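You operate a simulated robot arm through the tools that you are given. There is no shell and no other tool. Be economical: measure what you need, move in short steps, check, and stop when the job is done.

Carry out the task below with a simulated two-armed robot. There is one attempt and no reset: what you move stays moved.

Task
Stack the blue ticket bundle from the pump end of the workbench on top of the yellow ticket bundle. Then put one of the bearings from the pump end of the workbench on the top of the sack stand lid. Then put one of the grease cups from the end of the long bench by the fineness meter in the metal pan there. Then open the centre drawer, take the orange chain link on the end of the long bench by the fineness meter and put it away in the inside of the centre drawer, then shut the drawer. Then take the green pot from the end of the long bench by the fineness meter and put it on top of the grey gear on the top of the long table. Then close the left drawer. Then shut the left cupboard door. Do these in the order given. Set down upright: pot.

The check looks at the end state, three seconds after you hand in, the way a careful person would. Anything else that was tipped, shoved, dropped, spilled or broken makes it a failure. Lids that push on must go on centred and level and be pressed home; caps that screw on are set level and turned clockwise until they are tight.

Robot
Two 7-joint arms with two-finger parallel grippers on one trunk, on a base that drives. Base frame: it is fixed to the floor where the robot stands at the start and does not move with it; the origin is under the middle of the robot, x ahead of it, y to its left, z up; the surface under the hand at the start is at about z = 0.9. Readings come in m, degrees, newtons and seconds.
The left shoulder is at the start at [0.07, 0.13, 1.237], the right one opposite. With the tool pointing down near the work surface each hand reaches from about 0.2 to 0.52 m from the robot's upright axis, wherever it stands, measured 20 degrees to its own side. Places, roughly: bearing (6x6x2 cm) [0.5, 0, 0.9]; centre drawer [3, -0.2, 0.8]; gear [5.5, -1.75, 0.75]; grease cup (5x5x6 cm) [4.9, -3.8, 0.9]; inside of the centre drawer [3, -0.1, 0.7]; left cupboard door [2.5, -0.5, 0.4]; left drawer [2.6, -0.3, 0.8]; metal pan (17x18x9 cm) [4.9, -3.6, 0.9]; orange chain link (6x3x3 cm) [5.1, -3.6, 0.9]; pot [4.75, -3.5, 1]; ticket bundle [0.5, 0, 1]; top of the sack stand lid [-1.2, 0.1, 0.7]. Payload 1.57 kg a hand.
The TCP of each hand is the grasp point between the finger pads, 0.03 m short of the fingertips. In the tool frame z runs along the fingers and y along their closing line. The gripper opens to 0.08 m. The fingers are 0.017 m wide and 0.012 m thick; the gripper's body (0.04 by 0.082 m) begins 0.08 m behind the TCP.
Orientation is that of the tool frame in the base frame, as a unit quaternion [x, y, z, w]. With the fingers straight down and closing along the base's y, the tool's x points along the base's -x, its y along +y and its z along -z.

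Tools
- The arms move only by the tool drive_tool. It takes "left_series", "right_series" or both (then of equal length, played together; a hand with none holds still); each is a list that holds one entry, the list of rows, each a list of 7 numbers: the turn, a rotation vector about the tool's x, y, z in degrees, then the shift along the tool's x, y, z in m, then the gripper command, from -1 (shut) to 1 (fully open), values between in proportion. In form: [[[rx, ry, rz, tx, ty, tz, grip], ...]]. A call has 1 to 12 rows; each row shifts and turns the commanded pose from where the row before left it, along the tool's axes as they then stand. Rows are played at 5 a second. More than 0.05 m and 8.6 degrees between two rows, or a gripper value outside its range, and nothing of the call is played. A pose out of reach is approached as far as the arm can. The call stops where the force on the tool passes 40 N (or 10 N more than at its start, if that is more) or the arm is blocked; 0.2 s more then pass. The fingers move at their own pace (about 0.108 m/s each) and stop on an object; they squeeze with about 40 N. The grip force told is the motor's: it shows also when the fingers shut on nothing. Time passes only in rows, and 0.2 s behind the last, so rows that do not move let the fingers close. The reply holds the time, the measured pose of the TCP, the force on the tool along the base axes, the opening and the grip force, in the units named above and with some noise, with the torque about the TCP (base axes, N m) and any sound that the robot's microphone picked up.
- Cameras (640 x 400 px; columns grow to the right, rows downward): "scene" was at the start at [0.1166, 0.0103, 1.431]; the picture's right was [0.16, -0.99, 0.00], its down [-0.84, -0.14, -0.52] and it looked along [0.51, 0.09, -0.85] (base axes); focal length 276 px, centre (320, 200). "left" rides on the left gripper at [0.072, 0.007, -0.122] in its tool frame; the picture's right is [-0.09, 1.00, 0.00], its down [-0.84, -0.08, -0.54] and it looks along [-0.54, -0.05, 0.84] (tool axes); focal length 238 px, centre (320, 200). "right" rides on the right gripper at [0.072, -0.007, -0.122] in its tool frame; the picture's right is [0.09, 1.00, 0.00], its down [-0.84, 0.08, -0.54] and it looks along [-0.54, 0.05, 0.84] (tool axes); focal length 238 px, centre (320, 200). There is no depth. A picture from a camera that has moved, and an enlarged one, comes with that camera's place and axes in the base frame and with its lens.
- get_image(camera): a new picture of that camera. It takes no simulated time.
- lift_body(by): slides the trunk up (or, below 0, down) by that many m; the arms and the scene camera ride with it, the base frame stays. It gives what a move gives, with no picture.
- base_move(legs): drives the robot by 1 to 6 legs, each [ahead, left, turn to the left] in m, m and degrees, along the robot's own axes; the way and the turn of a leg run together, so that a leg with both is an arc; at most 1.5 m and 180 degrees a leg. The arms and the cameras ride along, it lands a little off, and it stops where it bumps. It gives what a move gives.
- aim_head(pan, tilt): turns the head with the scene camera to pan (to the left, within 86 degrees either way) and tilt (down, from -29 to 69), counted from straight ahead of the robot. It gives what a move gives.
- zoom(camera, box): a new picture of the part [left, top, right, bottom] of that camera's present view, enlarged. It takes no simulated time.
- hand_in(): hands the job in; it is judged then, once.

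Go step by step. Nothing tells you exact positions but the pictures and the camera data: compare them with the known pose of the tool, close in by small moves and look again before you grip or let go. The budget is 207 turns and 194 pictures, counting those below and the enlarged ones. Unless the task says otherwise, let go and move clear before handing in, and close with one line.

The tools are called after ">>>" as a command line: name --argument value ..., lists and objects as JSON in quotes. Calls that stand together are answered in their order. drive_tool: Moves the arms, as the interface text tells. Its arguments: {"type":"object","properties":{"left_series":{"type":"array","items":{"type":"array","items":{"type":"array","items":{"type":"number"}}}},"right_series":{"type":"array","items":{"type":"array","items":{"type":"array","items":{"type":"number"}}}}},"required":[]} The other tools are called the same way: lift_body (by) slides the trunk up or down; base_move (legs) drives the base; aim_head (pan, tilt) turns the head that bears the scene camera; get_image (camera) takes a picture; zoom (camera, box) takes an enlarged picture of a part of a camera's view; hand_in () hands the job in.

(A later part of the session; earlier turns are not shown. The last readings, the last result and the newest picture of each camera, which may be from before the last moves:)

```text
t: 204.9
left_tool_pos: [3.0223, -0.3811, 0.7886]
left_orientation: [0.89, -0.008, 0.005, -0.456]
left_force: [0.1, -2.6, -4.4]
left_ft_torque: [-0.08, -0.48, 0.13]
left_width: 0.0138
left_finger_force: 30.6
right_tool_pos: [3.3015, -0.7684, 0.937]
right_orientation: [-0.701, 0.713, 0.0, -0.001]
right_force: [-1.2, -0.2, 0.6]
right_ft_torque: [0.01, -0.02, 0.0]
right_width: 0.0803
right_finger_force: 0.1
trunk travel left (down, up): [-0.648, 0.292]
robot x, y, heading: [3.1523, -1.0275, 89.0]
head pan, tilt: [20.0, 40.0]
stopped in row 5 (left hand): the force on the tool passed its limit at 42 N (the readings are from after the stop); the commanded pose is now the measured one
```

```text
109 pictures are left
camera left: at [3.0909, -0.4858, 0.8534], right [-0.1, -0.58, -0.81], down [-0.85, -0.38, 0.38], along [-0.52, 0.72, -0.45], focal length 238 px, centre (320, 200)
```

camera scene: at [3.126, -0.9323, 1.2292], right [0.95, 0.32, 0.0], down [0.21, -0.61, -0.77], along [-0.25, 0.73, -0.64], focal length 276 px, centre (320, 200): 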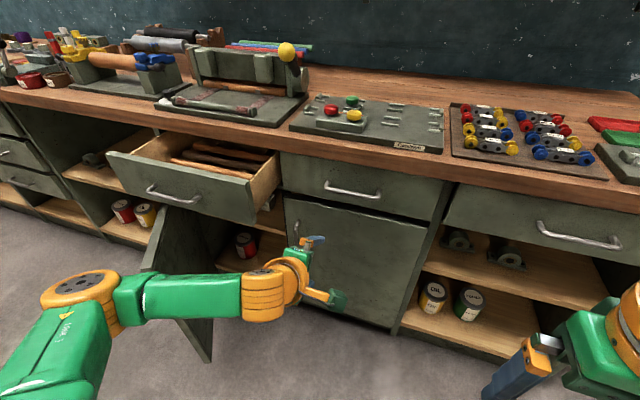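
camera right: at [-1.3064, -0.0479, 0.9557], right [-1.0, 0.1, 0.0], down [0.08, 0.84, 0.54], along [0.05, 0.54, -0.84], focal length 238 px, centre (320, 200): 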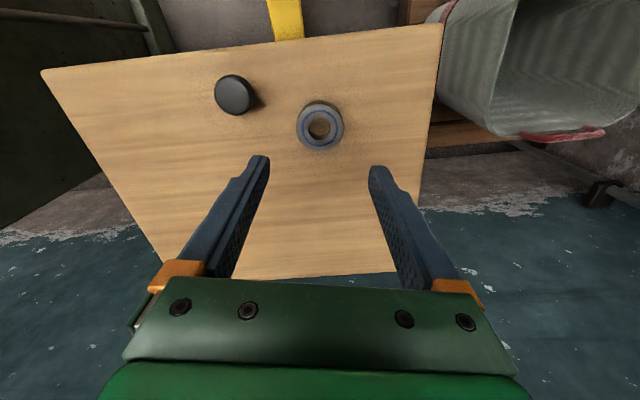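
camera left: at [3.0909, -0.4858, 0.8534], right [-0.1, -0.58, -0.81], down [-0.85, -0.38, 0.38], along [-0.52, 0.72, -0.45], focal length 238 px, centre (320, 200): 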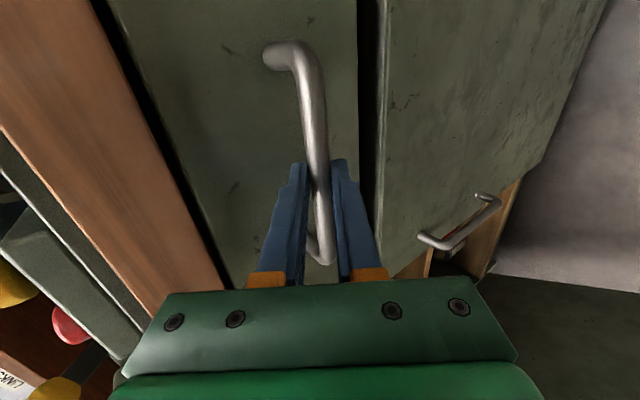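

The bar is gripped. I pull by backing the base 12 cm.

>>> base_move --legs '[[-0.12, 0, 0]]'

>>> get_image --camera "scene"

```text
t: 206.2
left_tool_pos: [3.0214, -0.5007, 0.7873]
left_orientation: [0.889, -0.011, 0.006, -0.458]
left_force: [2.6, 0.2, -6.2]
left_ft_torque: [-0.01, -0.29, 0.45]
left_width: 0.0138
left_finger_force: 30.5
right_tool_pos: [3.3, -0.8901, 0.937]
right_orientation: [-0.699, 0.715, -0.001, 0.0]
right_force: [0.9, -0.3, -0.2]
right_ft_torque: [0.0, -0.02, 0.02]
right_width: 0.0804
right_finger_force: 0.1
trunk travel left (down, up): [-0.648, 0.292]
robot x, y, heading: [3.1526, -1.1454, 88.8]
head pan, tilt: [20.0, 40.0]
```

```text
108 pictures are left
camera scene: at [3.1247, -1.0181, 1.2291], right [0.95, 0.32, 0.0], down [0.21, -0.61, -0.77], along [-0.25, 0.72, -0.64], focal length 276 px, centre (320, 200)
```

scene: 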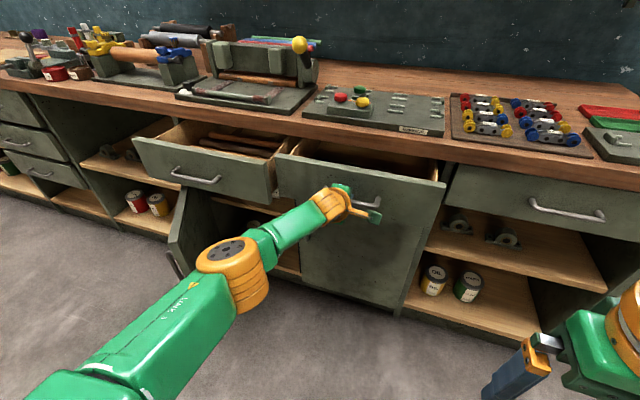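

It opens. I pull another 9 cm.

>>> base_move --legs '[[-0.09, 0, 0]]'

>>> get_image --camera "scene"

```text
t: 207.3
left_tool_pos: [3.0218, -0.5882, 0.7891]
left_orientation: [0.89, -0.01, 0.005, -0.456]
left_force: [13.8, 1.3, -7.0]
left_ft_torque: [0.01, -0.98, -0.47]
left_width: 0.0139
left_finger_force: 30.4
right_tool_pos: [3.3013, -0.9773, 0.9366]
right_orientation: [-0.701, 0.713, 0.001, -0.001]
right_force: [-0.4, 0.1, 0.2]
right_ft_torque: [0.01, 0.02, 0.02]
right_width: 0.0799
right_finger_force: 0.1
trunk travel left (down, up): [-0.648, 0.292]
robot x, y, heading: [3.1544, -1.2375, 89.1]
head pan, tilt: [20.0, 40.0]
```

```text
107 pictures are left
camera scene: at [3.1261, -1.1059, 1.229], right [0.95, 0.32, 0.0], down [0.21, -0.61, -0.77], along [-0.25, 0.72, -0.64], focal length 276 px, centre (320, 200)
```

scene: 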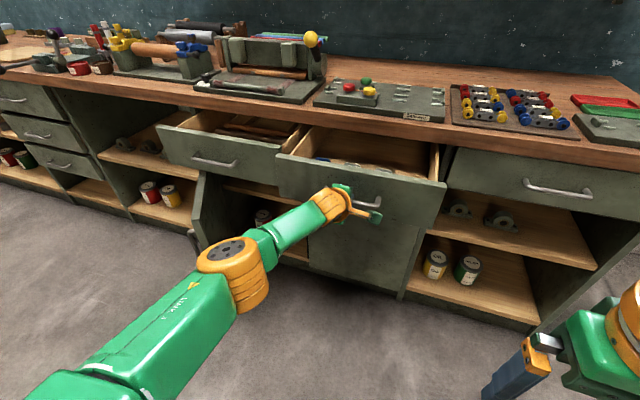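

Opened about 21 cm. I release the bar and withdraw along the fingers.

>>> drive_tool --left_series '[[[0, 0, 0, 0, 0, 0, 0], [0, 0, 0, 0, 0, 0, 0.1], [0, 0, 0, 0, 0, 0, 0.1], [0, 0, 0, 0, 0, -0.03, 0.1], [0, 0, 0, 0, 0, -0.04, 0.1], [0, 0, 0, 0, 0, -0.04, 0.1], [0, 0, 0, 0, 0, 0, 0.1]]]'

>>> get_image --camera "left"

```text
t: 208.9
left_tool_pos: [3.0135, -0.6827, 0.8495]
left_orientation: [0.889, -0.008, 0.007, -0.458]
left_force: [0.5, 0.4, 0.2]
left_ft_torque: [0.0, 0.04, -0.02]
left_width: 0.044
left_finger_force: 0.1
right_tool_pos: [3.2979, -0.9793, 0.9361]
right_orientation: [-0.7, 0.714, 0.001, 0.001]
right_force: [0.8, -0.2, -0.3]
right_ft_torque: [-0.01, 0.0, -0.02]
right_width: 0.0798
right_finger_force: 0.0
trunk travel left (down, up): [-0.648, 0.292]
robot x, y, heading: [3.1495, -1.2396, 88.9]
head pan, tilt: [20.0, 40.0]
```

```text
106 pictures are left
camera left: at [3.0827, -0.7873, 0.9154], right [-0.1, -0.58, -0.81], down [-0.85, -0.38, 0.38], along [-0.52, 0.72, -0.45], focal length 238 px, centre (320, 200)
```

left: 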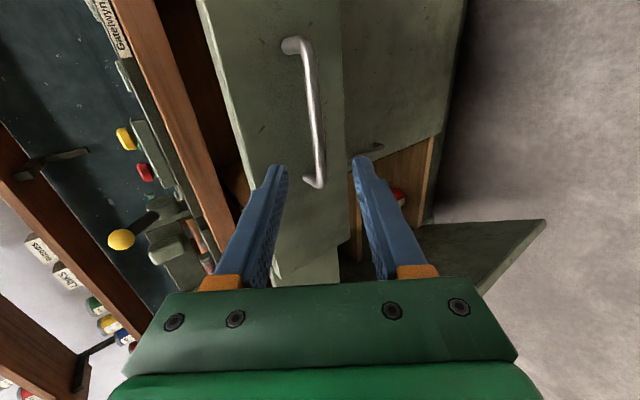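

Drawer free. I reset the left wrist to point down and drive back to the bench end for the chain link.

>>> base_move --legs '[[-0.75, 0, 0]]'

>>> drive_tool --left_series '[[[-8.2, 0, 0, 0, 0, 0, 1], [-8.2, 0, 0, 0, 0, 0, 1], [-8.2, 0, 0, 0, 0, 0, 1], [-8.2, 0, 0, 0, 0, 0, 1], [-8.2, 0, 0, 0, 0, 0, 1], [-8.2, 0, 0, 0, 0, 0, 1], [-5.4, 0, 0, 0, 0, 0, 1], [0, 0, 0, 0, 0.03, 0, 1], [0, 0, 0, 0, 0.03, 0, 1], [0, 0, 0, 0, 0.03, 0, 1], [0, 0, 0, 0, 0, 0, 1]]]'

>>> drive_tool --left_series '[[[0, 0, 8.2, 0, 0, 0, 1], [0, 0, 8.2, 0, 0, 0, 1], [0, 0, 8.2, 0, 0, 0, 1], [0, 0, 8.2, 0, 0, 0, 1], [0, 0, 8.2, 0, 0, 0, 1], [0, 0, 8.2, 0, 0, 0, 1], [0, 0, 8.2, 0, 0, 0, 1], [0, 0, 8.2, 0, 0, 0, 1], [0, 0, 8.2, 0, 0, 0, 1], [0, 0, 8.2, 0, 0, 0, 1], [0, 0, 8, 0, 0, 0, 1], [0, 0, 0, 0, 0, 0, 1]]]'

>>> lift_body --by 0.227

>>> base_move --legs '[[-0.8, 0, 0], [0, 0, -178.9], [0, 1.0, 0]]'

```text
t: 212.8
left_tool_pos: [2.9973, -1.4181, 0.8487]
left_orientation: [0.889, -0.001, 0.003, -0.457]
left_force: [0.0, -0.6, -0.4]
left_ft_torque: [-0.01, 0.0, 0.05]
left_width: 0.0442
left_finger_force: 0.1
right_tool_pos: [3.2865, -1.7091, 0.9371]
right_orientation: [0.707, -0.707, 0.0, 0.001]
right_force: [-0.3, 0.9, -0.4]
right_ft_torque: [-0.01, 0.03, 0.02]
right_width: 0.08
right_finger_force: 0.2
trunk travel left (down, up): [-0.648, 0.292]
robot x, y, heading: [3.1433, -1.9722, 90.0]
head pan, tilt: [20.0, 40.0]
```

```text
t: 215.2
left_tool_pos: [2.9806, -1.4835, 0.8434]
left_orientation: [1.0, -0.002, 0.002, 0.002]
left_force: [0.3, 0.6, -0.4]
left_ft_torque: [0.04, -0.02, 0.04]
left_width: 0.0803
left_finger_force: 0.1
left hand out of reach, approached as far as the arm can: row 5, 6, 7, 8, 9, 10
right_tool_pos: [3.2872, -1.71, 0.9385]
right_orientation: [-0.707, 0.708, 0.0, 0.001]
right_force: [0.3, 0.0, -0.6]
right_ft_torque: [-0.01, 0.01, 0.0]
right_width: 0.0798
right_finger_force: 0.0
trunk travel left (down, up): [-0.648, 0.292]
robot x, y, heading: [3.1424, -1.9707, 90.0]
head pan, tilt: [20.0, 40.0]
```

```text
t: 217.8
left_tool_pos: [3.0012, -1.4839, 0.842]
left_orientation: [0.711, -0.703, -0.001, 0.002]
left_force: [0.5, -0.4, 0.0]
left_ft_torque: [-0.03, -0.02, -0.01]
left_width: 0.0802
left_finger_force: 0.1
left hand out of reach, approached as far as the arm can: row 11
right_tool_pos: [3.2864, -1.7098, 0.9368]
right_orientation: [-0.707, 0.707, 0.0, 0.0]
right_force: [0.5, -0.2, -1.1]
right_ft_torque: [0.04, 0.0, 0.02]
right_width: 0.0803
right_finger_force: 0.0
trunk travel left (down, up): [-0.648, 0.292]
robot x, y, heading: [3.141, -1.9654, 89.8]
head pan, tilt: [20.0, 40.0]
```

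```text
t: 220.2
left_tool_pos: [3.0012, -1.4839, 1.0678]
left_orientation: [0.712, -0.702, 0.0, 0.002]
left_force: [0.0, -0.3, 1.0]
left_ft_torque: [-0.01, -0.03, -0.01]
left_width: 0.0798
left_finger_force: 0.0
right_tool_pos: [3.2867, -1.7095, 1.1644]
right_orientation: [0.708, -0.706, 0.0, 0.001]
right_force: [-0.4, -0.5, -0.1]
right_ft_torque: [0.0, -0.01, -0.02]
right_width: 0.0801
right_finger_force: 0.1
trunk travel left (down, up): [-0.875, 0.065]
robot x, y, heading: [3.1411, -1.9734, 89.9]
head pan, tilt: [20.0, 40.0]
```

```text
t: 236.4
left_tool_pos: [4.3217, -3.1383, 1.0699]
left_orientation: [0.665, 0.747, 0.002, 0.001]
left_force: [0.5, 0.1, 0.5]
left_ft_torque: [-0.03, 0.02, 0.02]
left_width: 0.0801
left_finger_force: 0.1
right_tool_pos: [4.0133, -2.9447, 1.1634]
right_orientation: [0.67, 0.743, 0.001, 0.001]
right_force: [0.3, 0.0, 0.1]
right_ft_torque: [0.02, -0.04, -0.03]
right_width: 0.0801
right_finger_force: 0.0
trunk travel left (down, up): [-0.875, 0.065]
robot x, y, heading: [4.1306, -2.6681, -84.0]
head pan, tilt: [20.0, 40.0]
```

I correct the heading, slide to the bench end and move up.

>>> base_move --legs '[[0, 0, -6], [0, 0.76, 0], [0.27, 0, 0]]'

>>> aim_head --pan 5 --tilt 55

>>> get_image --camera "scene"

>>> get_image --camera "left"

```text
t: 242.6
left_tool_pos: [5.0386, -3.4256, 1.0692]
left_orientation: [0.705, 0.709, 0.0, 0.002]
left_force: [0.2, 1.4, 0.2]
left_ft_torque: [-0.07, -0.04, -0.01]
left_width: 0.0798
left_finger_force: 0.1
right_tool_pos: [4.7554, -3.1987, 1.1644]
right_orientation: [0.709, 0.705, -0.002, 0.002]
right_force: [0.0, 0.5, -0.1]
right_ft_torque: [-0.02, 0.05, 0.04]
right_width: 0.08
right_finger_force: 0.1
trunk travel left (down, up): [-0.875, 0.065]
robot x, y, heading: [4.8988, -2.9394, -90.3]
head pan, tilt: [20.0, 40.0]
```

```text
t: 243.4
left_tool_pos: [5.0381, -3.4281, 1.0695]
left_orientation: [0.705, 0.71, 0.002, 0.0]
left_force: [1.2, -0.4, -0.1]
left_ft_torque: [0.0, -0.02, -0.02]
left_width: 0.08
left_finger_force: 0.1
right_tool_pos: [4.7555, -3.2007, 1.1633]
right_orientation: [0.71, 0.705, 0.0, 0.001]
right_force: [-1.3, -0.6, 0.6]
right_ft_torque: [-0.02, 0.01, -0.02]
right_width: 0.0798
right_finger_force: 0.1
trunk travel left (down, up): [-0.875, 0.065]
robot x, y, heading: [4.8988, -2.9395, -90.3]
head pan, tilt: [5.0, 55.0]
```

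```text
105 pictures are left
camera scene: at [4.9043, -3.0636, 1.4355], right [-1.0, -0.08, 0.0], down [-0.07, 0.82, -0.57], along [0.05, -0.57, -0.82], focal length 276 px, centre (320, 200)
```

scene: 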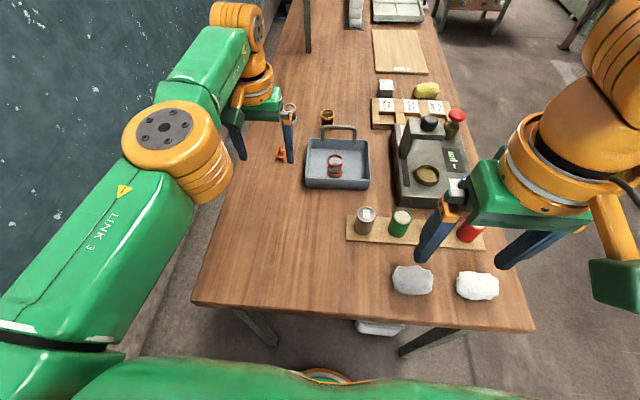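

```text
104 pictures are left
camera left: at [5.044, -3.3565, 1.1905], right [1.0, -0.09, 0.0], down [-0.07, -0.84, 0.54], along [-0.04, -0.54, -0.84], focal length 238 px, centre (320, 200)
```

left: 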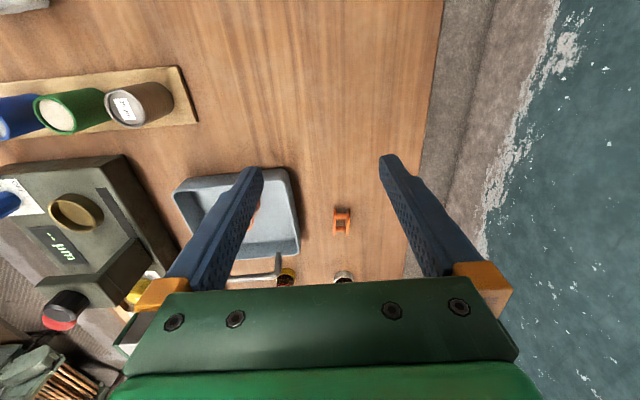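

Pots are all in place. Link at (5.063, -3.616). I zoom in on its orientation.

>>> zoom --camera "left" --box '[300, 190, 380, 250]'

```text
6.67 times, centred on (340, 220) of left
camera zoom: at [5.044, -3.3565, 1.1905], right [1.0, -0.09, 0.0], down [-0.07, -0.84, 0.54], along [-0.04, -0.54, -0.84], focal length 1589 px, centre (187, 67)
```

zoom: 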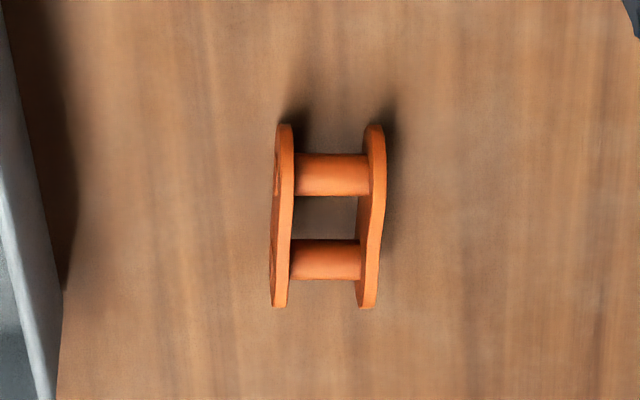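

The link's plates stand along y and are gripped across x. I step closer, lower the trunk 10 cm and tilt the hand forward 48°.

>>> base_move --legs '[[0.05, 0, 0]]'

>>> lift_body --by -0.1

>>> drive_tool --left_series '[[[0, -8, 0, 0, 0, 0, 0.6], [0, -8, 0, 0, 0, 0, 0.6], [0, -8, 0, 0, 0, 0, 0.6], [0, -8, 0, 0, 0, 0, 0.6], [0, -8, 0, 0, 0, 0, 0.6], [0, -8, 0, 0, 0, 0, 0.6], [0, 0, 0, 0, 0, 0, 0.6]]]'

>>> get_image --camera "left"

```text
t: 244.3
left_tool_pos: [5.0394, -3.4712, 1.0724]
left_orientation: [0.704, 0.71, 0.0, 0.004]
left_force: [0.0, 0.0, -0.2]
left_ft_torque: [-0.07, 0.0, 0.0]
left_width: 0.0798
left_finger_force: 0.0
right_tool_pos: [4.7555, -3.2451, 1.1662]
right_orientation: [0.708, 0.706, -0.002, 0.003]
right_force: [-1.2, 0.0, 0.2]
right_ft_torque: [-0.09, 0.01, -0.05]
right_width: 0.0801
right_finger_force: 0.0
trunk travel left (down, up): [-0.875, 0.065]
robot x, y, heading: [4.8965, -2.9918, -90.0]
head pan, tilt: [5.0, 55.0]
```

```text
t: 245.6
left_tool_pos: [5.0385, -3.4783, 0.9697]
left_orientation: [0.703, 0.711, 0.002, 0.001]
left_force: [0.1, -0.4, -0.7]
left_ft_torque: [0.01, -0.03, 0.01]
left_width: 0.0799
left_finger_force: 0.0
right_tool_pos: [4.7551, -3.2516, 1.0632]
right_orientation: [0.709, 0.706, 0.001, 0.0]
right_force: [0.2, -0.1, -0.8]
right_ft_torque: [-0.03, -0.01, 0.0]
right_width: 0.0801
right_finger_force: 0.1
trunk travel left (down, up): [-0.775, 0.165]
robot x, y, heading: [4.9025, -2.9937, -90.2]
head pan, tilt: [5.0, 55.0]
```

```text
t: 247.2
left_tool_pos: [5.039, -3.5049, 0.9838]
left_orientation: [0.663, 0.647, -0.252, 0.282]
left_force: [0.5, 0.5, 0.1]
left_ft_torque: [0.0, 0.04, -0.03]
left_width: 0.0641
left_finger_force: 0.1
left hand out of reach, approached as far as the arm can: row 1, 2
right_tool_pos: [4.7552, -3.2518, 1.0641]
right_orientation: [0.708, 0.706, 0.0, 0.0]
right_force: [-0.5, 0.1, 0.4]
right_ft_torque: [0.02, -0.02, 0.02]
right_width: 0.08
right_finger_force: 0.1
trunk travel left (down, up): [-0.775, 0.165]
robot x, y, heading: [4.8995, -2.9889, -90.2]
head pan, tilt: [5.0, 55.0]
```

```text
102 pictures are left
camera left: at [5.045, -3.3677, 1.021], right [0.99, -0.07, 0.11], down [-0.13, -0.22, 0.97], along [-0.04, -0.97, -0.23], focal length 238 px, centre (320, 200)
```

left: 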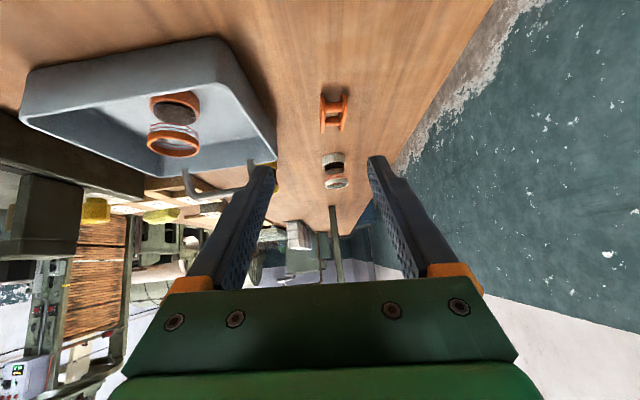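

I approach along the finger direction, first correcting sideways 2 cm.

>>> drive_tool --left_series '[[[0, 0, 0, 0.0, 0.0196, 0.02, 0.5], [0, 0, 0, 0.001, 0, 0.03, 0.5], [0, 0, 0, 0.001, 0, 0.04, 0.5], [0, 0, 0, 0, 0, 0, 0.5]]]'

>>> get_image --camera "left"

```text
t: 248.2
left_tool_pos: [5.0621, -3.5674, 0.9165]
left_orientation: [0.663, 0.647, -0.25, 0.281]
left_force: [0.7, 0.7, -0.5]
left_ft_torque: [0.03, -0.02, 0.0]
left_width: 0.0598
left_finger_force: 0.1
right_tool_pos: [4.7559, -3.2519, 1.0638]
right_orientation: [0.708, 0.706, -0.002, 0.001]
right_force: [0.2, -0.3, 0.6]
right_ft_torque: [-0.03, 0.0, 0.02]
right_width: 0.08
right_finger_force: 0.0
trunk travel left (down, up): [-0.775, 0.165]
robot x, y, heading: [4.9, -2.9934, -90.4]
head pan, tilt: [5.0, 55.0]
```

```text
101 pictures are left
camera left: at [5.0671, -3.431, 0.9538], right [0.99, -0.07, 0.11], down [-0.13, -0.22, 0.97], along [-0.04, -0.97, -0.23], focal length 238 px, centre (320, 200)
```

left: 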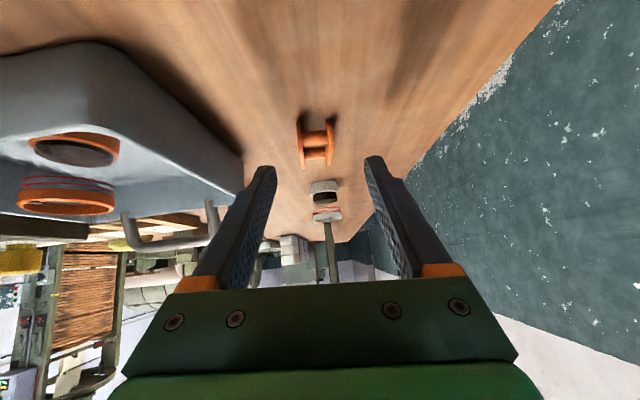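

Aligned. I go the last 5 cm along the fingers and close.

>>> drive_tool --left_series '[[[0, 0, 0, 0, -0.001, 0.02, 0.5], [0, 0, 0, 0, 0, 0.02, 0.5], [0, 0, 0, 0, 0, 0.01, 0.5], [0, 0, 0, 0, 0, 0, 0.5]]]'

>>> get_image --camera "left"

```text
t: 249.2
left_tool_pos: [5.0637, -3.6012, 0.8801]
left_orientation: [0.663, 0.648, -0.25, 0.281]
left_force: [0.3, -0.5, -0.2]
left_ft_torque: [-0.02, 0.0, -0.02]
left_width: 0.0602
left_finger_force: 0.1
right_tool_pos: [4.7548, -3.2527, 1.0645]
right_orientation: [0.709, 0.706, 0.001, 0.0]
right_force: [0.3, -0.4, -0.7]
right_ft_torque: [0.02, 0.01, 0.01]
right_width: 0.08
right_finger_force: 0.0
trunk travel left (down, up): [-0.775, 0.165]
robot x, y, heading: [4.8961, -2.9929, -90.5]
head pan, tilt: [5.0, 55.0]
```

```text
100 pictures are left
camera left: at [5.0685, -3.4657, 0.9169], right [0.99, -0.07, 0.11], down [-0.13, -0.22, 0.97], along [-0.04, -0.97, -0.23], focal length 238 px, centre (320, 200)
```

left: 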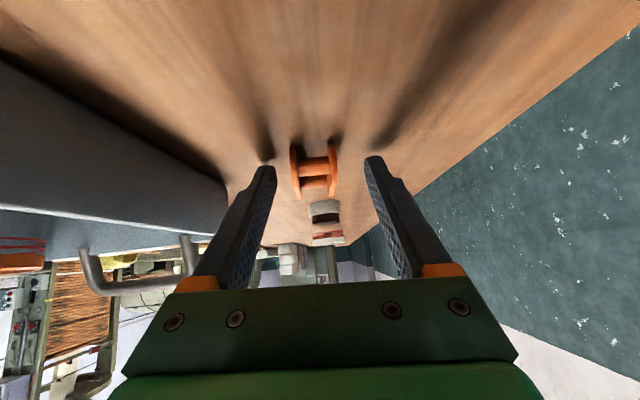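

Straddling the link. Close, then lift back along the fingers and up.

>>> drive_tool --left_series '[[[0, 0, 0, 0, 0, 0, -1], [0, 0, 0, 0, 0, 0, -1], [0, 0, 0, 0, 0, 0, -1], [0, 0, 0, 0, 0, 0, -1], [0, 0, 0, -0.014, 0, -0.014, -1], [0, 0, 0, -0.014, 0, -0.021, -1], [0, 0, 0, -0.014, 0, -0.028, -1], [0, 0, 0, 0, 0, -0.04, -1], [0, 0, 0, 0, 0, 0, -1]]]'

>>> get_image --camera "left"

```text
t: 251.2
left_tool_pos: [5.0565, -3.5619, 0.9841]
left_orientation: [0.662, 0.648, -0.25, 0.282]
left_force: [0.5, -0.8, 0.1]
left_ft_torque: [0.0, 0.0, -0.02]
left_width: 0.0292
left_finger_force: 39.1
right_tool_pos: [4.7554, -3.2522, 1.0639]
right_orientation: [0.708, 0.706, 0.001, 0.0]
right_force: [-0.4, -0.1, -0.5]
right_ft_torque: [0.0, 0.0, 0.0]
right_width: 0.0801
right_finger_force: 0.1
trunk travel left (down, up): [-0.775, 0.165]
robot x, y, heading: [4.8996, -2.9925, -90.5]
head pan, tilt: [5.0, 55.0]
```

```text
99 pictures are left
camera left: at [5.0606, -3.4253, 1.0212], right [0.99, -0.07, 0.11], down [-0.13, -0.22, 0.97], along [-0.04, -0.97, -0.23], focal length 238 px, centre (320, 200)
```

left: 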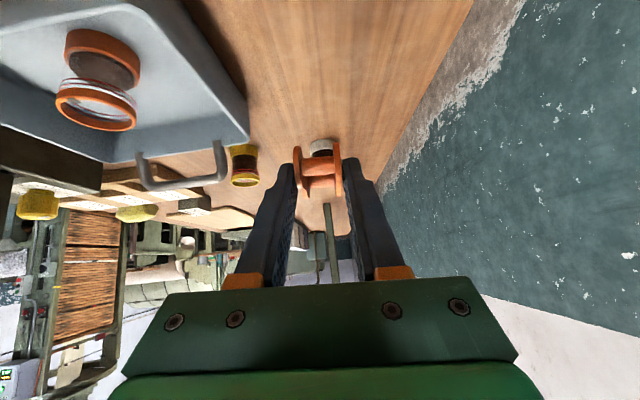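

Link held. I draw the hand back, untilt it, raise the trunk, and drive to the drawer.

>>> drive_tool --left_series '[[[0, 0, 0, 0.02, 0, -0.0366, -1], [0, 0, 0, 0.02, 0, -0.0366, -1], [0, 0, 0, 0.02, 0, -0.0366, -1], [0, 0, 0, 0.02, 0, -0.0366, -1], [0, 8, 0, 0.01, 0, -0.02, -1], [0, 8, 0, 0, 0, 0, -1], [0, 8, 0, 0, 0, 0, -1], [0, 8, 0, 0, 0, 0, -1], [0, 8, 0, 0, 0, 0, -1], [0, 4, 0, 0, 0, 0, -1], [0, 0, 0, 0, 0, 0, -1]]]'

>>> lift_body --by 0.1

>>> base_move --legs '[[-0.25, 0, 0], [0, -0.9, 0], [0, 0, 175]]'

```text
t: 253.6
left_tool_pos: [5.0573, -3.3795, 1.0427]
left_orientation: [0.709, 0.705, 0.017, 0.018]
left_force: [0.5, -0.2, -0.1]
left_ft_torque: [0.02, 0.01, -0.02]
left_width: 0.0295
left_finger_force: 39.5
right_tool_pos: [4.7559, -3.2516, 1.0643]
right_orientation: [0.708, 0.706, 0.0, 0.001]
right_force: [-0.5, 0.5, -0.2]
right_ft_torque: [0.0, 0.01, -0.02]
right_width: 0.0799
right_finger_force: 0.0
trunk travel left (down, up): [-0.775, 0.165]
robot x, y, heading: [4.9029, -2.993, -90.3]
head pan, tilt: [5.0, 55.0]
```

```text
t: 254.9
left_tool_pos: [5.0569, -3.3778, 1.1428]
left_orientation: [0.708, 0.706, 0.016, 0.018]
left_force: [0.1, -0.5, -1.0]
left_ft_torque: [0.01, -0.01, -0.01]
left_width: 0.0293
left_finger_force: 39.0
right_tool_pos: [4.756, -3.2526, 1.1646]
right_orientation: [0.708, 0.706, 0.0, 0.0]
right_force: [-0.2, -0.6, 0.8]
right_ft_torque: [-0.01, -0.03, 0.01]
right_width: 0.08
right_finger_force: 0.0
trunk travel left (down, up): [-0.875, 0.065]
robot x, y, heading: [4.9007, -2.9899, -90.3]
head pan, tilt: [5.0, 55.0]
```

```text
t: 268.4
left_tool_pos: [3.8601, -2.3328, 1.1411]
left_orientation: [-0.675, 0.738, 0.019, -0.016]
left_force: [0.8, -0.5, -0.7]
left_ft_torque: [0.01, 0.01, 0.0]
left_width: 0.0293
left_finger_force: 38.6
right_tool_pos: [4.1493, -2.4846, 1.1632]
right_orientation: [-0.676, 0.737, 0.0, 0.001]
right_force: [0.3, -0.8, -0.2]
right_ft_torque: [0.01, 0.02, 0.0]
right_width: 0.0798
right_finger_force: 0.1
trunk travel left (down, up): [-0.875, 0.065]
robot x, y, heading: [3.9816, -2.7343, 85.0]
head pan, tilt: [5.0, 55.0]
```

I drive to stand in front of the open drawer and look into it.

>>> base_move --legs '[[0, 0, 4.5], [0.3, 0.84, 0], [1.15, 0, 0]]'

>>> aim_head --pan 15 --tilt 50

>>> get_image --camera "scene"

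>>> get_image --camera "left"

```text
t: 279.0
left_tool_pos: [3.0199, -0.8735, 1.1416]
left_orientation: [-0.701, 0.712, 0.019, -0.015]
left_force: [-0.4, -0.7, -0.6]
left_ft_torque: [-0.04, 0.0, 0.01]
left_width: 0.0293
left_finger_force: 38.3
right_tool_pos: [3.3191, -1.0045, 1.1635]
right_orientation: [-0.701, 0.713, 0.0, 0.0]
right_force: [-0.3, -0.2, 0.0]
right_ft_torque: [-0.01, 0.0, 0.0]
right_width: 0.0801
right_finger_force: 0.0
trunk travel left (down, up): [-0.875, 0.065]
robot x, y, heading: [3.1727, -1.2634, 89.1]
head pan, tilt: [5.0, 55.0]
```

```text
t: 279.8
left_tool_pos: [3.0193, -0.8725, 1.1428]
left_orientation: [-0.701, 0.712, 0.019, -0.016]
left_force: [0.4, 0.8, 0.0]
left_ft_torque: [0.01, 0.0, 0.0]
left_width: 0.0292
left_finger_force: 39.0
right_tool_pos: [3.319, -1.0016, 1.1636]
right_orientation: [-0.701, 0.713, 0.0, 0.0]
right_force: [-0.7, 0.3, 0.7]
right_ft_torque: [-0.01, 0.0, 0.03]
right_width: 0.08
right_finger_force: 0.0
trunk travel left (down, up): [-0.875, 0.065]
robot x, y, heading: [3.1724, -1.263, 89.4]
head pan, tilt: [15.0, 50.0]
```

```text
98 pictures are left
camera scene: at [3.1534, -1.1381, 1.4419], right [0.97, 0.24, 0.0], down [0.19, -0.74, -0.64], along [-0.16, 0.62, -0.77], focal length 276 px, centre (320, 200)
```

scene: 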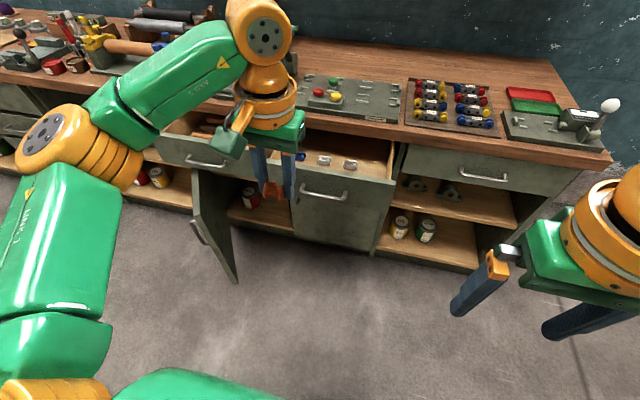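

```text
97 pictures are left
camera left: at [3.0173, -0.9448, 1.2636], right [-0.99, 0.11, 0.05], down [0.12, 0.83, 0.54], along [0.02, 0.54, -0.84], focal length 238 px, centre (320, 200)
```

left: 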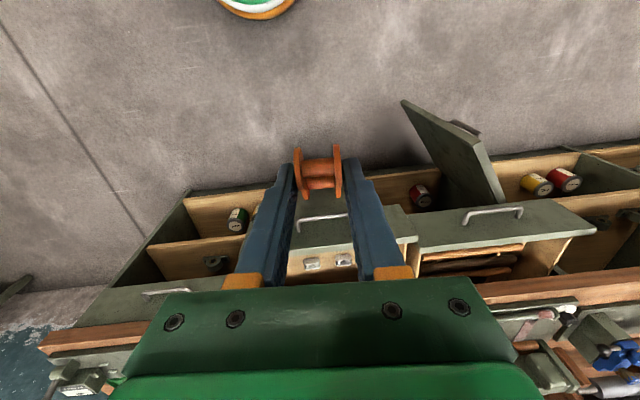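

I move closer, 0.36 m, keeping the hand high, and view the drawer's inside.

>>> base_move --legs '[[0.36, 0, 0]]'

>>> get_image --camera "left"

>>> aim_head --pan 10 --tilt 60

>>> get_image --camera "scene"

```text
t: 282.1
left_tool_pos: [3.0217, -0.5049, 1.1431]
left_orientation: [-0.703, 0.71, 0.019, -0.015]
left_force: [-0.7, -0.5, -0.8]
left_ft_torque: [0.02, 0.0, -0.01]
left_width: 0.029
left_finger_force: 38.8
right_tool_pos: [3.324, -0.6352, 1.1643]
right_orientation: [-0.703, 0.711, 0.0, 0.001]
right_force: [-0.7, 0.5, -0.5]
right_ft_torque: [0.02, 0.0, 0.01]
right_width: 0.0799
right_finger_force: 0.1
trunk travel left (down, up): [-0.875, 0.065]
robot x, y, heading: [3.1795, -0.8909, 89.1]
head pan, tilt: [15.0, 50.0]
```

```text
96 pictures are left
camera left: at [3.021, -0.5782, 1.2643], right [-0.99, 0.1, 0.05], down [0.11, 0.83, 0.54], along [0.01, 0.54, -0.84], focal length 238 px, centre (320, 200)
```

left: 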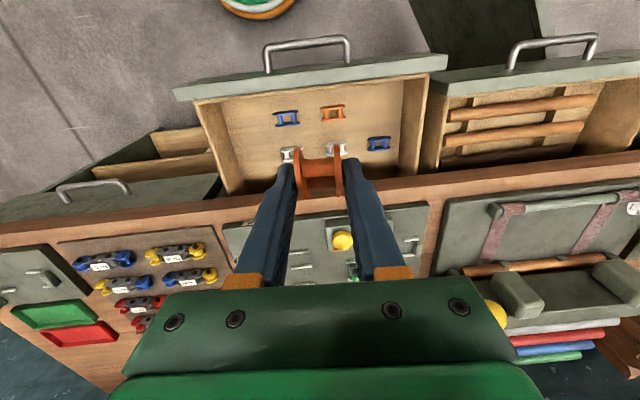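

```text
t: 282.8
left_tool_pos: [3.0229, -0.5019, 1.1429]
left_orientation: [-0.703, 0.711, 0.018, -0.016]
left_force: [0.5, 0.3, -0.7]
left_ft_torque: [0.01, 0.02, -0.02]
left_width: 0.0291
left_finger_force: 39.0
right_tool_pos: [3.3232, -0.6324, 1.1641]
right_orientation: [-0.704, 0.71, 0.001, 0.001]
right_force: [-0.9, -0.4, 0.4]
right_ft_torque: [0.02, 0.0, 0.03]
right_width: 0.08
right_finger_force: 0.0
trunk travel left (down, up): [-0.875, 0.065]
robot x, y, heading: [3.1748, -0.8923, 89.2]
head pan, tilt: [10.0, 60.0]
```

```text
95 pictures are left
camera scene: at [3.1663, -0.7775, 1.4295], right [0.99, 0.16, 0.0], down [0.14, -0.85, -0.5], along [-0.08, 0.49, -0.87], focal length 276 px, centre (320, 200)
```

scene: 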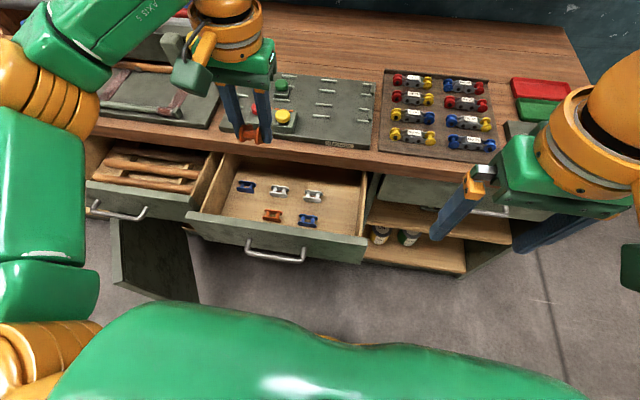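

The drawer holds other links; a free spot is front-left at about (2.888, -0.455). I raise the right hand out of the way, shift the base, and lower the trunk.

>>> drive_tool --right_series '[[[0, 0, 0, 0, -0.02, -0.04, 1], [0, 0, 0, 0, -0.02, -0.04, 1], [0, 0, 0, 0, -0.02, -0.04, 1], [0, 0, 0, 0, -0.02, -0.04, 1], [0, 0, 0, 0, 0, 0, 1]]]'

>>> base_move --legs '[[0, 0.134, 0], [0.045, 0, 0]]'

>>> lift_body --by -0.2

>>> get_image --camera "left"

>>> get_image --camera "scene"

```text
t: 284.0
left_tool_pos: [3.0233, -0.5012, 1.1409]
left_orientation: [-0.704, 0.71, 0.018, -0.016]
left_force: [-0.3, 0.1, -0.6]
left_ft_torque: [-0.01, 0.0, 0.03]
left_width: 0.0291
left_finger_force: 39.1
right_tool_pos: [3.3952, -0.62, 1.3098]
right_orientation: [-0.704, 0.71, 0.001, -0.001]
right_force: [-0.8, 0.3, -0.3]
right_ft_torque: [0.02, 0.03, 0.01]
right_width: 0.0801
right_finger_force: 0.0
right hand out of reach, approached as far as the arm can: row 4
trunk travel left (down, up): [-0.875, 0.065]
robot x, y, heading: [3.1785, -0.8893, 89.3]
head pan, tilt: [10.0, 60.0]
```

```text
t: 285.8
left_tool_pos: [2.8917, -0.4651, 1.1454]
left_orientation: [-0.702, 0.712, 0.022, -0.014]
left_force: [-0.9, -1.0, -0.8]
left_ft_torque: [0.09, -0.01, -0.02]
left_width: 0.0292
left_finger_force: 39.0
right_tool_pos: [3.2629, -0.5864, 1.3096]
right_orientation: [-0.702, 0.712, 0.004, 0.002]
right_force: [-0.3, -0.2, -0.5]
right_ft_torque: [0.08, 0.03, 0.01]
right_width: 0.08
right_finger_force: 0.1
trunk travel left (down, up): [-0.875, 0.065]
robot x, y, heading: [3.0438, -0.846, 89.2]
head pan, tilt: [10.0, 60.0]
```

```text
t: 288.0
left_tool_pos: [2.8899, -0.4583, 0.9429]
left_orientation: [-0.702, 0.712, 0.019, -0.016]
left_force: [-0.4, -0.2, -1.4]
left_ft_torque: [-0.03, -0.01, 0.0]
left_width: 0.0289
left_finger_force: 38.7
right_tool_pos: [3.2628, -0.5774, 1.1096]
right_orientation: [-0.702, 0.712, 0.0, 0.0]
right_force: [0.2, 0.4, -0.3]
right_ft_torque: [-0.01, -0.04, 0.0]
right_width: 0.0801
right_finger_force: 0.0
trunk travel left (down, up): [-0.675, 0.265]
robot x, y, heading: [3.0456, -0.849, 89.2]
head pan, tilt: [10.0, 60.0]
```

```text
94 pictures are left
camera left: at [2.8884, -0.5301, 1.0636], right [-0.99, 0.11, 0.05], down [0.12, 0.83, 0.54], along [0.02, 0.54, -0.84], focal length 238 px, centre (320, 200)
```

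left: 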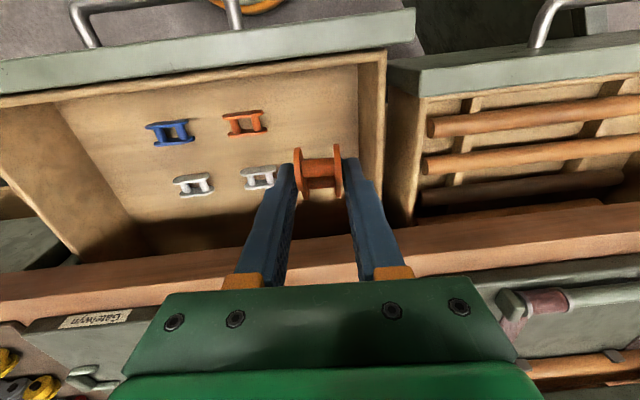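

```text
93 pictures are left
camera scene: at [3.0332, -0.7319, 1.2294], right [0.99, 0.16, 0.0], down [0.14, -0.85, -0.5], along [-0.08, 0.49, -0.87], focal length 276 px, centre (320, 200)
```

scene: 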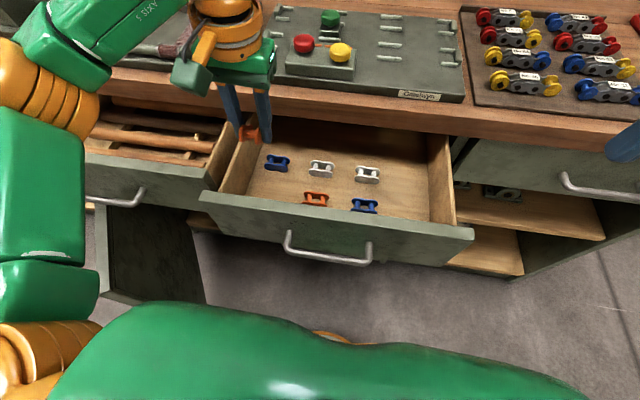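

The link was gripped with the hand tilted, so I tilt the hand forward again by 24° to lay it nearly flat, then lower by trunk.

>>> drive_tool --left_series '[[[0, -8, 0, 0, 0, 0, -1], [0, -8, 0, 0, 0, 0, -1], [0, -8, 0, 0, 0, 0, -1], [0, 0, 0, 0, 0, 0, -1]]]'

>>> lift_body --by -0.13

>>> get_image --camera "left"

>>> zoom --camera "scene" --box '[150, 60, 342, 220]'

```text
t: 289.0
left_tool_pos: [2.889, -0.4566, 0.9419]
left_orientation: [-0.683, 0.699, 0.164, 0.133]
left_force: [0.7, -0.8, -0.9]
left_ft_torque: [-0.02, -0.01, 0.01]
left_width: 0.0294
left_finger_force: 39.1
right_tool_pos: [3.262, -0.5784, 1.109]
right_orientation: [-0.702, 0.712, 0.001, -0.001]
right_force: [-0.2, 0.6, -0.7]
right_ft_torque: [-0.02, -0.02, 0.0]
right_width: 0.0801
right_finger_force: 0.2
trunk travel left (down, up): [-0.675, 0.265]
robot x, y, heading: [3.0433, -0.8473, 89.4]
head pan, tilt: [10.0, 60.0]
```

```text
t: 290.6
left_tool_pos: [2.8894, -0.4577, 0.813]
left_orientation: [-0.683, 0.699, 0.164, 0.133]
left_force: [-0.1, -0.2, 0.0]
left_ft_torque: [0.04, 0.01, 0.03]
left_width: 0.029
left_finger_force: 39.5
right_tool_pos: [3.2623, -0.5766, 0.9807]
right_orientation: [-0.702, 0.712, 0.0, 0.001]
right_force: [-0.3, 0.6, -0.2]
right_ft_torque: [-0.01, -0.01, 0.03]
right_width: 0.0801
right_finger_force: 0.0
trunk travel left (down, up): [-0.545, 0.395]
robot x, y, heading: [3.0455, -0.8487, 89.4]
head pan, tilt: [10.0, 60.0]
```

```text
92 pictures are left
camera left: at [2.8854, -0.574, 0.8942], right [-0.99, 0.1, 0.09], down [0.13, 0.54, 0.83], along [0.03, 0.84, -0.55], focal length 238 px, centre (320, 200)
```

left: 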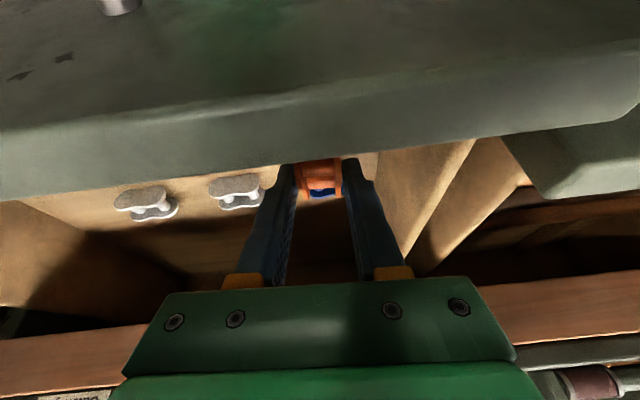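

```text
2.50 times, centred on (246, 140) of scene
camera zoom: at [3.0332, -0.732, 1.0994], right [0.99, 0.16, 0.0], down [0.14, -0.85, -0.5], along [-0.08, 0.49, -0.87], focal length 691 px, centre (505, 350)
```

zoom: 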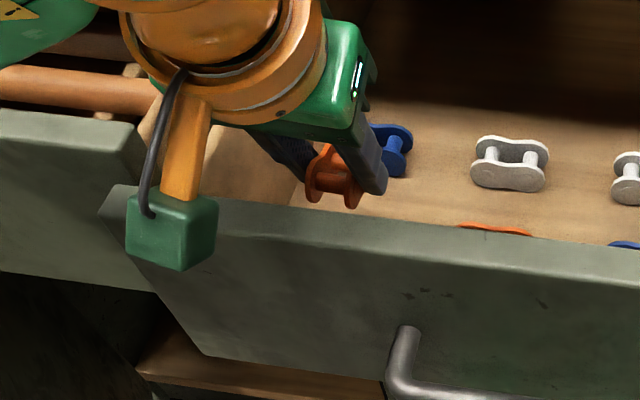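

The camera block would meet the drawer front in this pose. I rise again and swing the hand 90° about the vertical so it leans sideways instead.

>>> lift_body --by 0.13

>>> drive_tool --left_series '[[[-3.335, 0, -7.49, 0, 0, 0, -1], [-3.335, 0, -7.49, 0, 0, 0, -1], [-3.335, 0, -7.49, 0, 0, 0, -1], [-3.335, 0, -7.49, 0, 0, 0, -1], [-3.335, 0, -7.49, 0, 0, 0, -1], [-3.335, 0, -7.49, 0, 0, 0, -1], [-3.335, 0, -7.49, 0, 0, 0, -1], [-3.335, 0, -7.49, 0, 0, 0, -1], [-3.335, 0, -7.49, 0, 0, 0, -1], [-3.335, 0, -7.49, 0, 0, 0, -1], [-3.335, 0, -7.49, 0, 0, 0, -1], [0, 0, 0, 0, 0, 0, -1]]]'

>>> get_image --camera "left"

>>> get_image --camera "scene"

```text
t: 292.2
left_tool_pos: [2.889, -0.4579, 0.9422]
left_orientation: [-0.682, 0.7, 0.163, 0.132]
left_force: [1.3, 0.4, -0.8]
left_ft_torque: [0.02, -0.01, 0.0]
left_width: 0.0295
left_finger_force: 37.8
right_tool_pos: [3.2616, -0.5777, 1.1093]
right_orientation: [-0.702, 0.712, 0.0, 0.0]
right_force: [0.4, 0.4, -0.4]
right_ft_torque: [-0.01, -0.03, -0.01]
right_width: 0.08
right_finger_force: 0.0
trunk travel left (down, up): [-0.675, 0.265]
robot x, y, heading: [3.044, -0.8427, 89.1]
head pan, tilt: [10.0, 60.0]
```

```text
t: 294.8
left_tool_pos: [2.8891, -0.4586, 0.9416]
left_orientation: [0.973, -0.004, -0.232, -0.004]
left_force: [0.1, -0.2, -0.6]
left_ft_torque: [-0.03, -0.01, 0.0]
left_width: 0.0291
left_finger_force: 38.7
right_tool_pos: [3.2631, -0.5775, 1.1095]
right_orientation: [-0.702, 0.712, 0.0, 0.001]
right_force: [0.2, 0.5, -0.2]
right_ft_torque: [-0.05, 0.01, -0.02]
right_width: 0.0802
right_finger_force: 0.1
trunk travel left (down, up): [-0.675, 0.265]
robot x, y, heading: [3.0444, -0.8447, 89.3]
head pan, tilt: [10.0, 60.0]
```

```text
90 pictures are left
camera left: at [3.0079, -0.4666, 1.0179], right [-0.09, -1.0, 0.04], down [-0.5, 0.08, 0.86], along [-0.86, 0.06, -0.51], focal length 238 px, centre (320, 200)
```

left: 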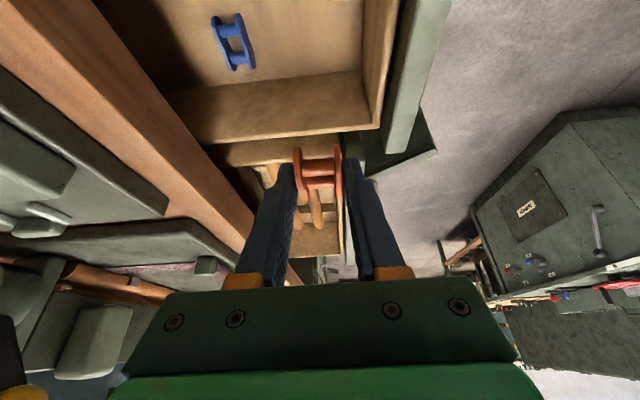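

```text
89 pictures are left
camera scene: at [3.0332, -0.732, 1.2294], right [0.99, 0.16, 0.0], down [0.14, -0.85, -0.5], along [-0.08, 0.49, -0.87], focal length 276 px, centre (320, 200)
```

scene: 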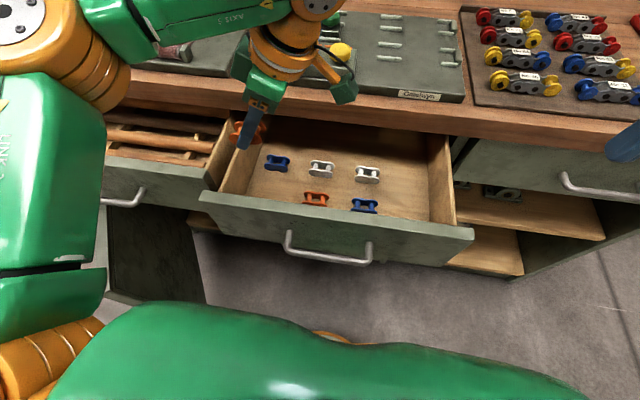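

The hand now leans sideways, clear of the drawer front. I lower it 13 cm and check.

>>> lift_body --by -0.15

>>> get_image --camera "left"

>>> zoom --camera "scene" --box '[150, 40, 406, 240]'

```text
t: 296.5
left_tool_pos: [2.8888, -0.4578, 0.792]
left_orientation: [0.973, -0.005, -0.231, -0.003]
left_force: [-0.1, 0.0, -0.8]
left_ft_torque: [-0.01, 0.02, -0.01]
left_width: 0.0293
left_finger_force: 39.1
right_tool_pos: [3.2624, -0.5783, 0.9595]
right_orientation: [-0.702, 0.712, 0.0, 0.001]
right_force: [0.6, 0.3, -0.4]
right_ft_torque: [-0.01, 0.01, -0.02]
right_width: 0.0798
right_finger_force: 0.0
trunk travel left (down, up): [-0.525, 0.415]
robot x, y, heading: [3.0431, -0.8443, 89.3]
head pan, tilt: [10.0, 60.0]
```

```text
88 pictures are left
camera left: at [3.0079, -0.4668, 0.8678], right [-0.09, -0.99, 0.04], down [-0.5, 0.08, 0.86], along [-0.86, 0.06, -0.51], focal length 238 px, centre (320, 200)
```

left: 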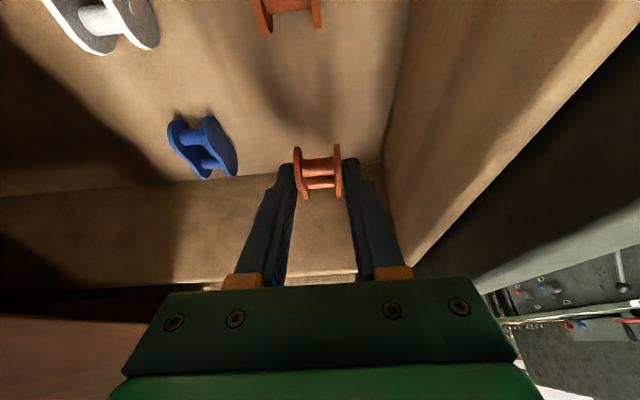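

```text
2.00 times, centred on (278, 140) of scene
camera zoom: at [3.0333, -0.732, 1.0794], right [0.99, 0.16, 0.0], down [0.14, -0.85, -0.5], along [-0.08, 0.49, -0.87], focal length 553 px, centre (404, 320)
```

zoom: 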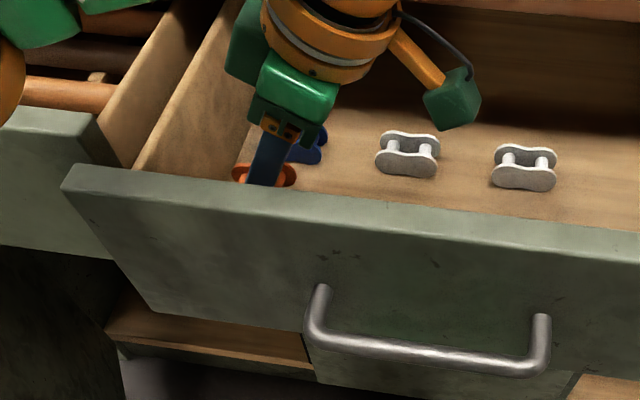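

Clear floor lies under the link. I lower further, then in small steps to contact.

>>> lift_body --by -0.04

>>> lift_body --by -0.01

>>> get_image --camera "left"

```text
t: 297.3
left_tool_pos: [2.892, -0.4599, 0.757]
left_orientation: [0.972, -0.005, -0.235, -0.009]
left_force: [3.5, 0.1, 27.1]
left_ft_torque: [-0.46, 0.38, -0.03]
left_width: 0.0292
left_finger_force: 38.5
right_tool_pos: [3.2661, -0.5803, 0.9216]
right_orientation: [-0.702, 0.712, 0.004, 0.001]
right_force: [0.6, 0.5, -0.2]
right_ft_torque: [0.0, -0.02, 0.0]
right_width: 0.0801
right_finger_force: 0.0
trunk travel left (down, up): [-0.486, 0.454]
robot x, y, heading: [3.0417, -0.8478, 89.1]
head pan, tilt: [10.0, 60.0]
stopped: the force on the tool passed its limit at 49 N (the readings are from after the stop); the commanded pose is now the measured one
```

```text
t: 297.6
left_tool_pos: [2.8919, -0.4587, 0.7584]
left_orientation: [0.972, -0.005, -0.236, -0.01]
left_force: [4.3, -1.1, 23.0]
left_ft_torque: [-0.41, 0.2, 0.0]
left_width: 0.0293
left_finger_force: 38.3
right_tool_pos: [3.2662, -0.5799, 0.919]
right_orientation: [-0.701, 0.713, 0.003, 0.0]
right_force: [0.1, 0.1, 0.8]
right_ft_torque: [-0.01, -0.02, 0.0]
right_width: 0.0801
right_finger_force: 0.0
trunk travel left (down, up): [-0.485, 0.455]
robot x, y, heading: [3.0462, -0.8442, 89.1]
head pan, tilt: [10.0, 60.0]
stopped: the force on the tool passed its limit at 50 N (the readings are from after the stop); the commanded pose is now the measured one
```

```text
86 pictures are left
camera left: at [3.0107, -0.4694, 0.8328], right [-0.09, -1.0, 0.03], down [-0.49, 0.07, 0.87], along [-0.86, 0.07, -0.5], focal length 238 px, centre (320, 200)
```

left: 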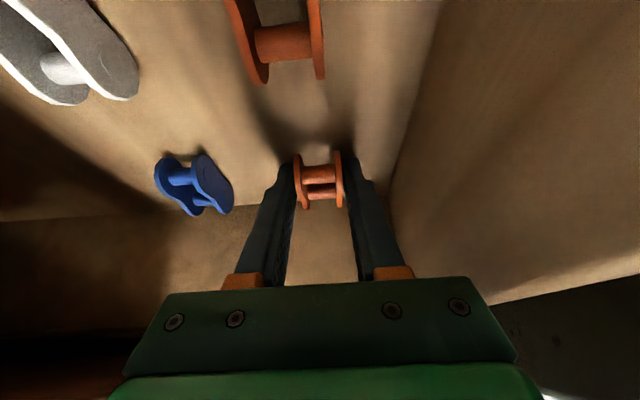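

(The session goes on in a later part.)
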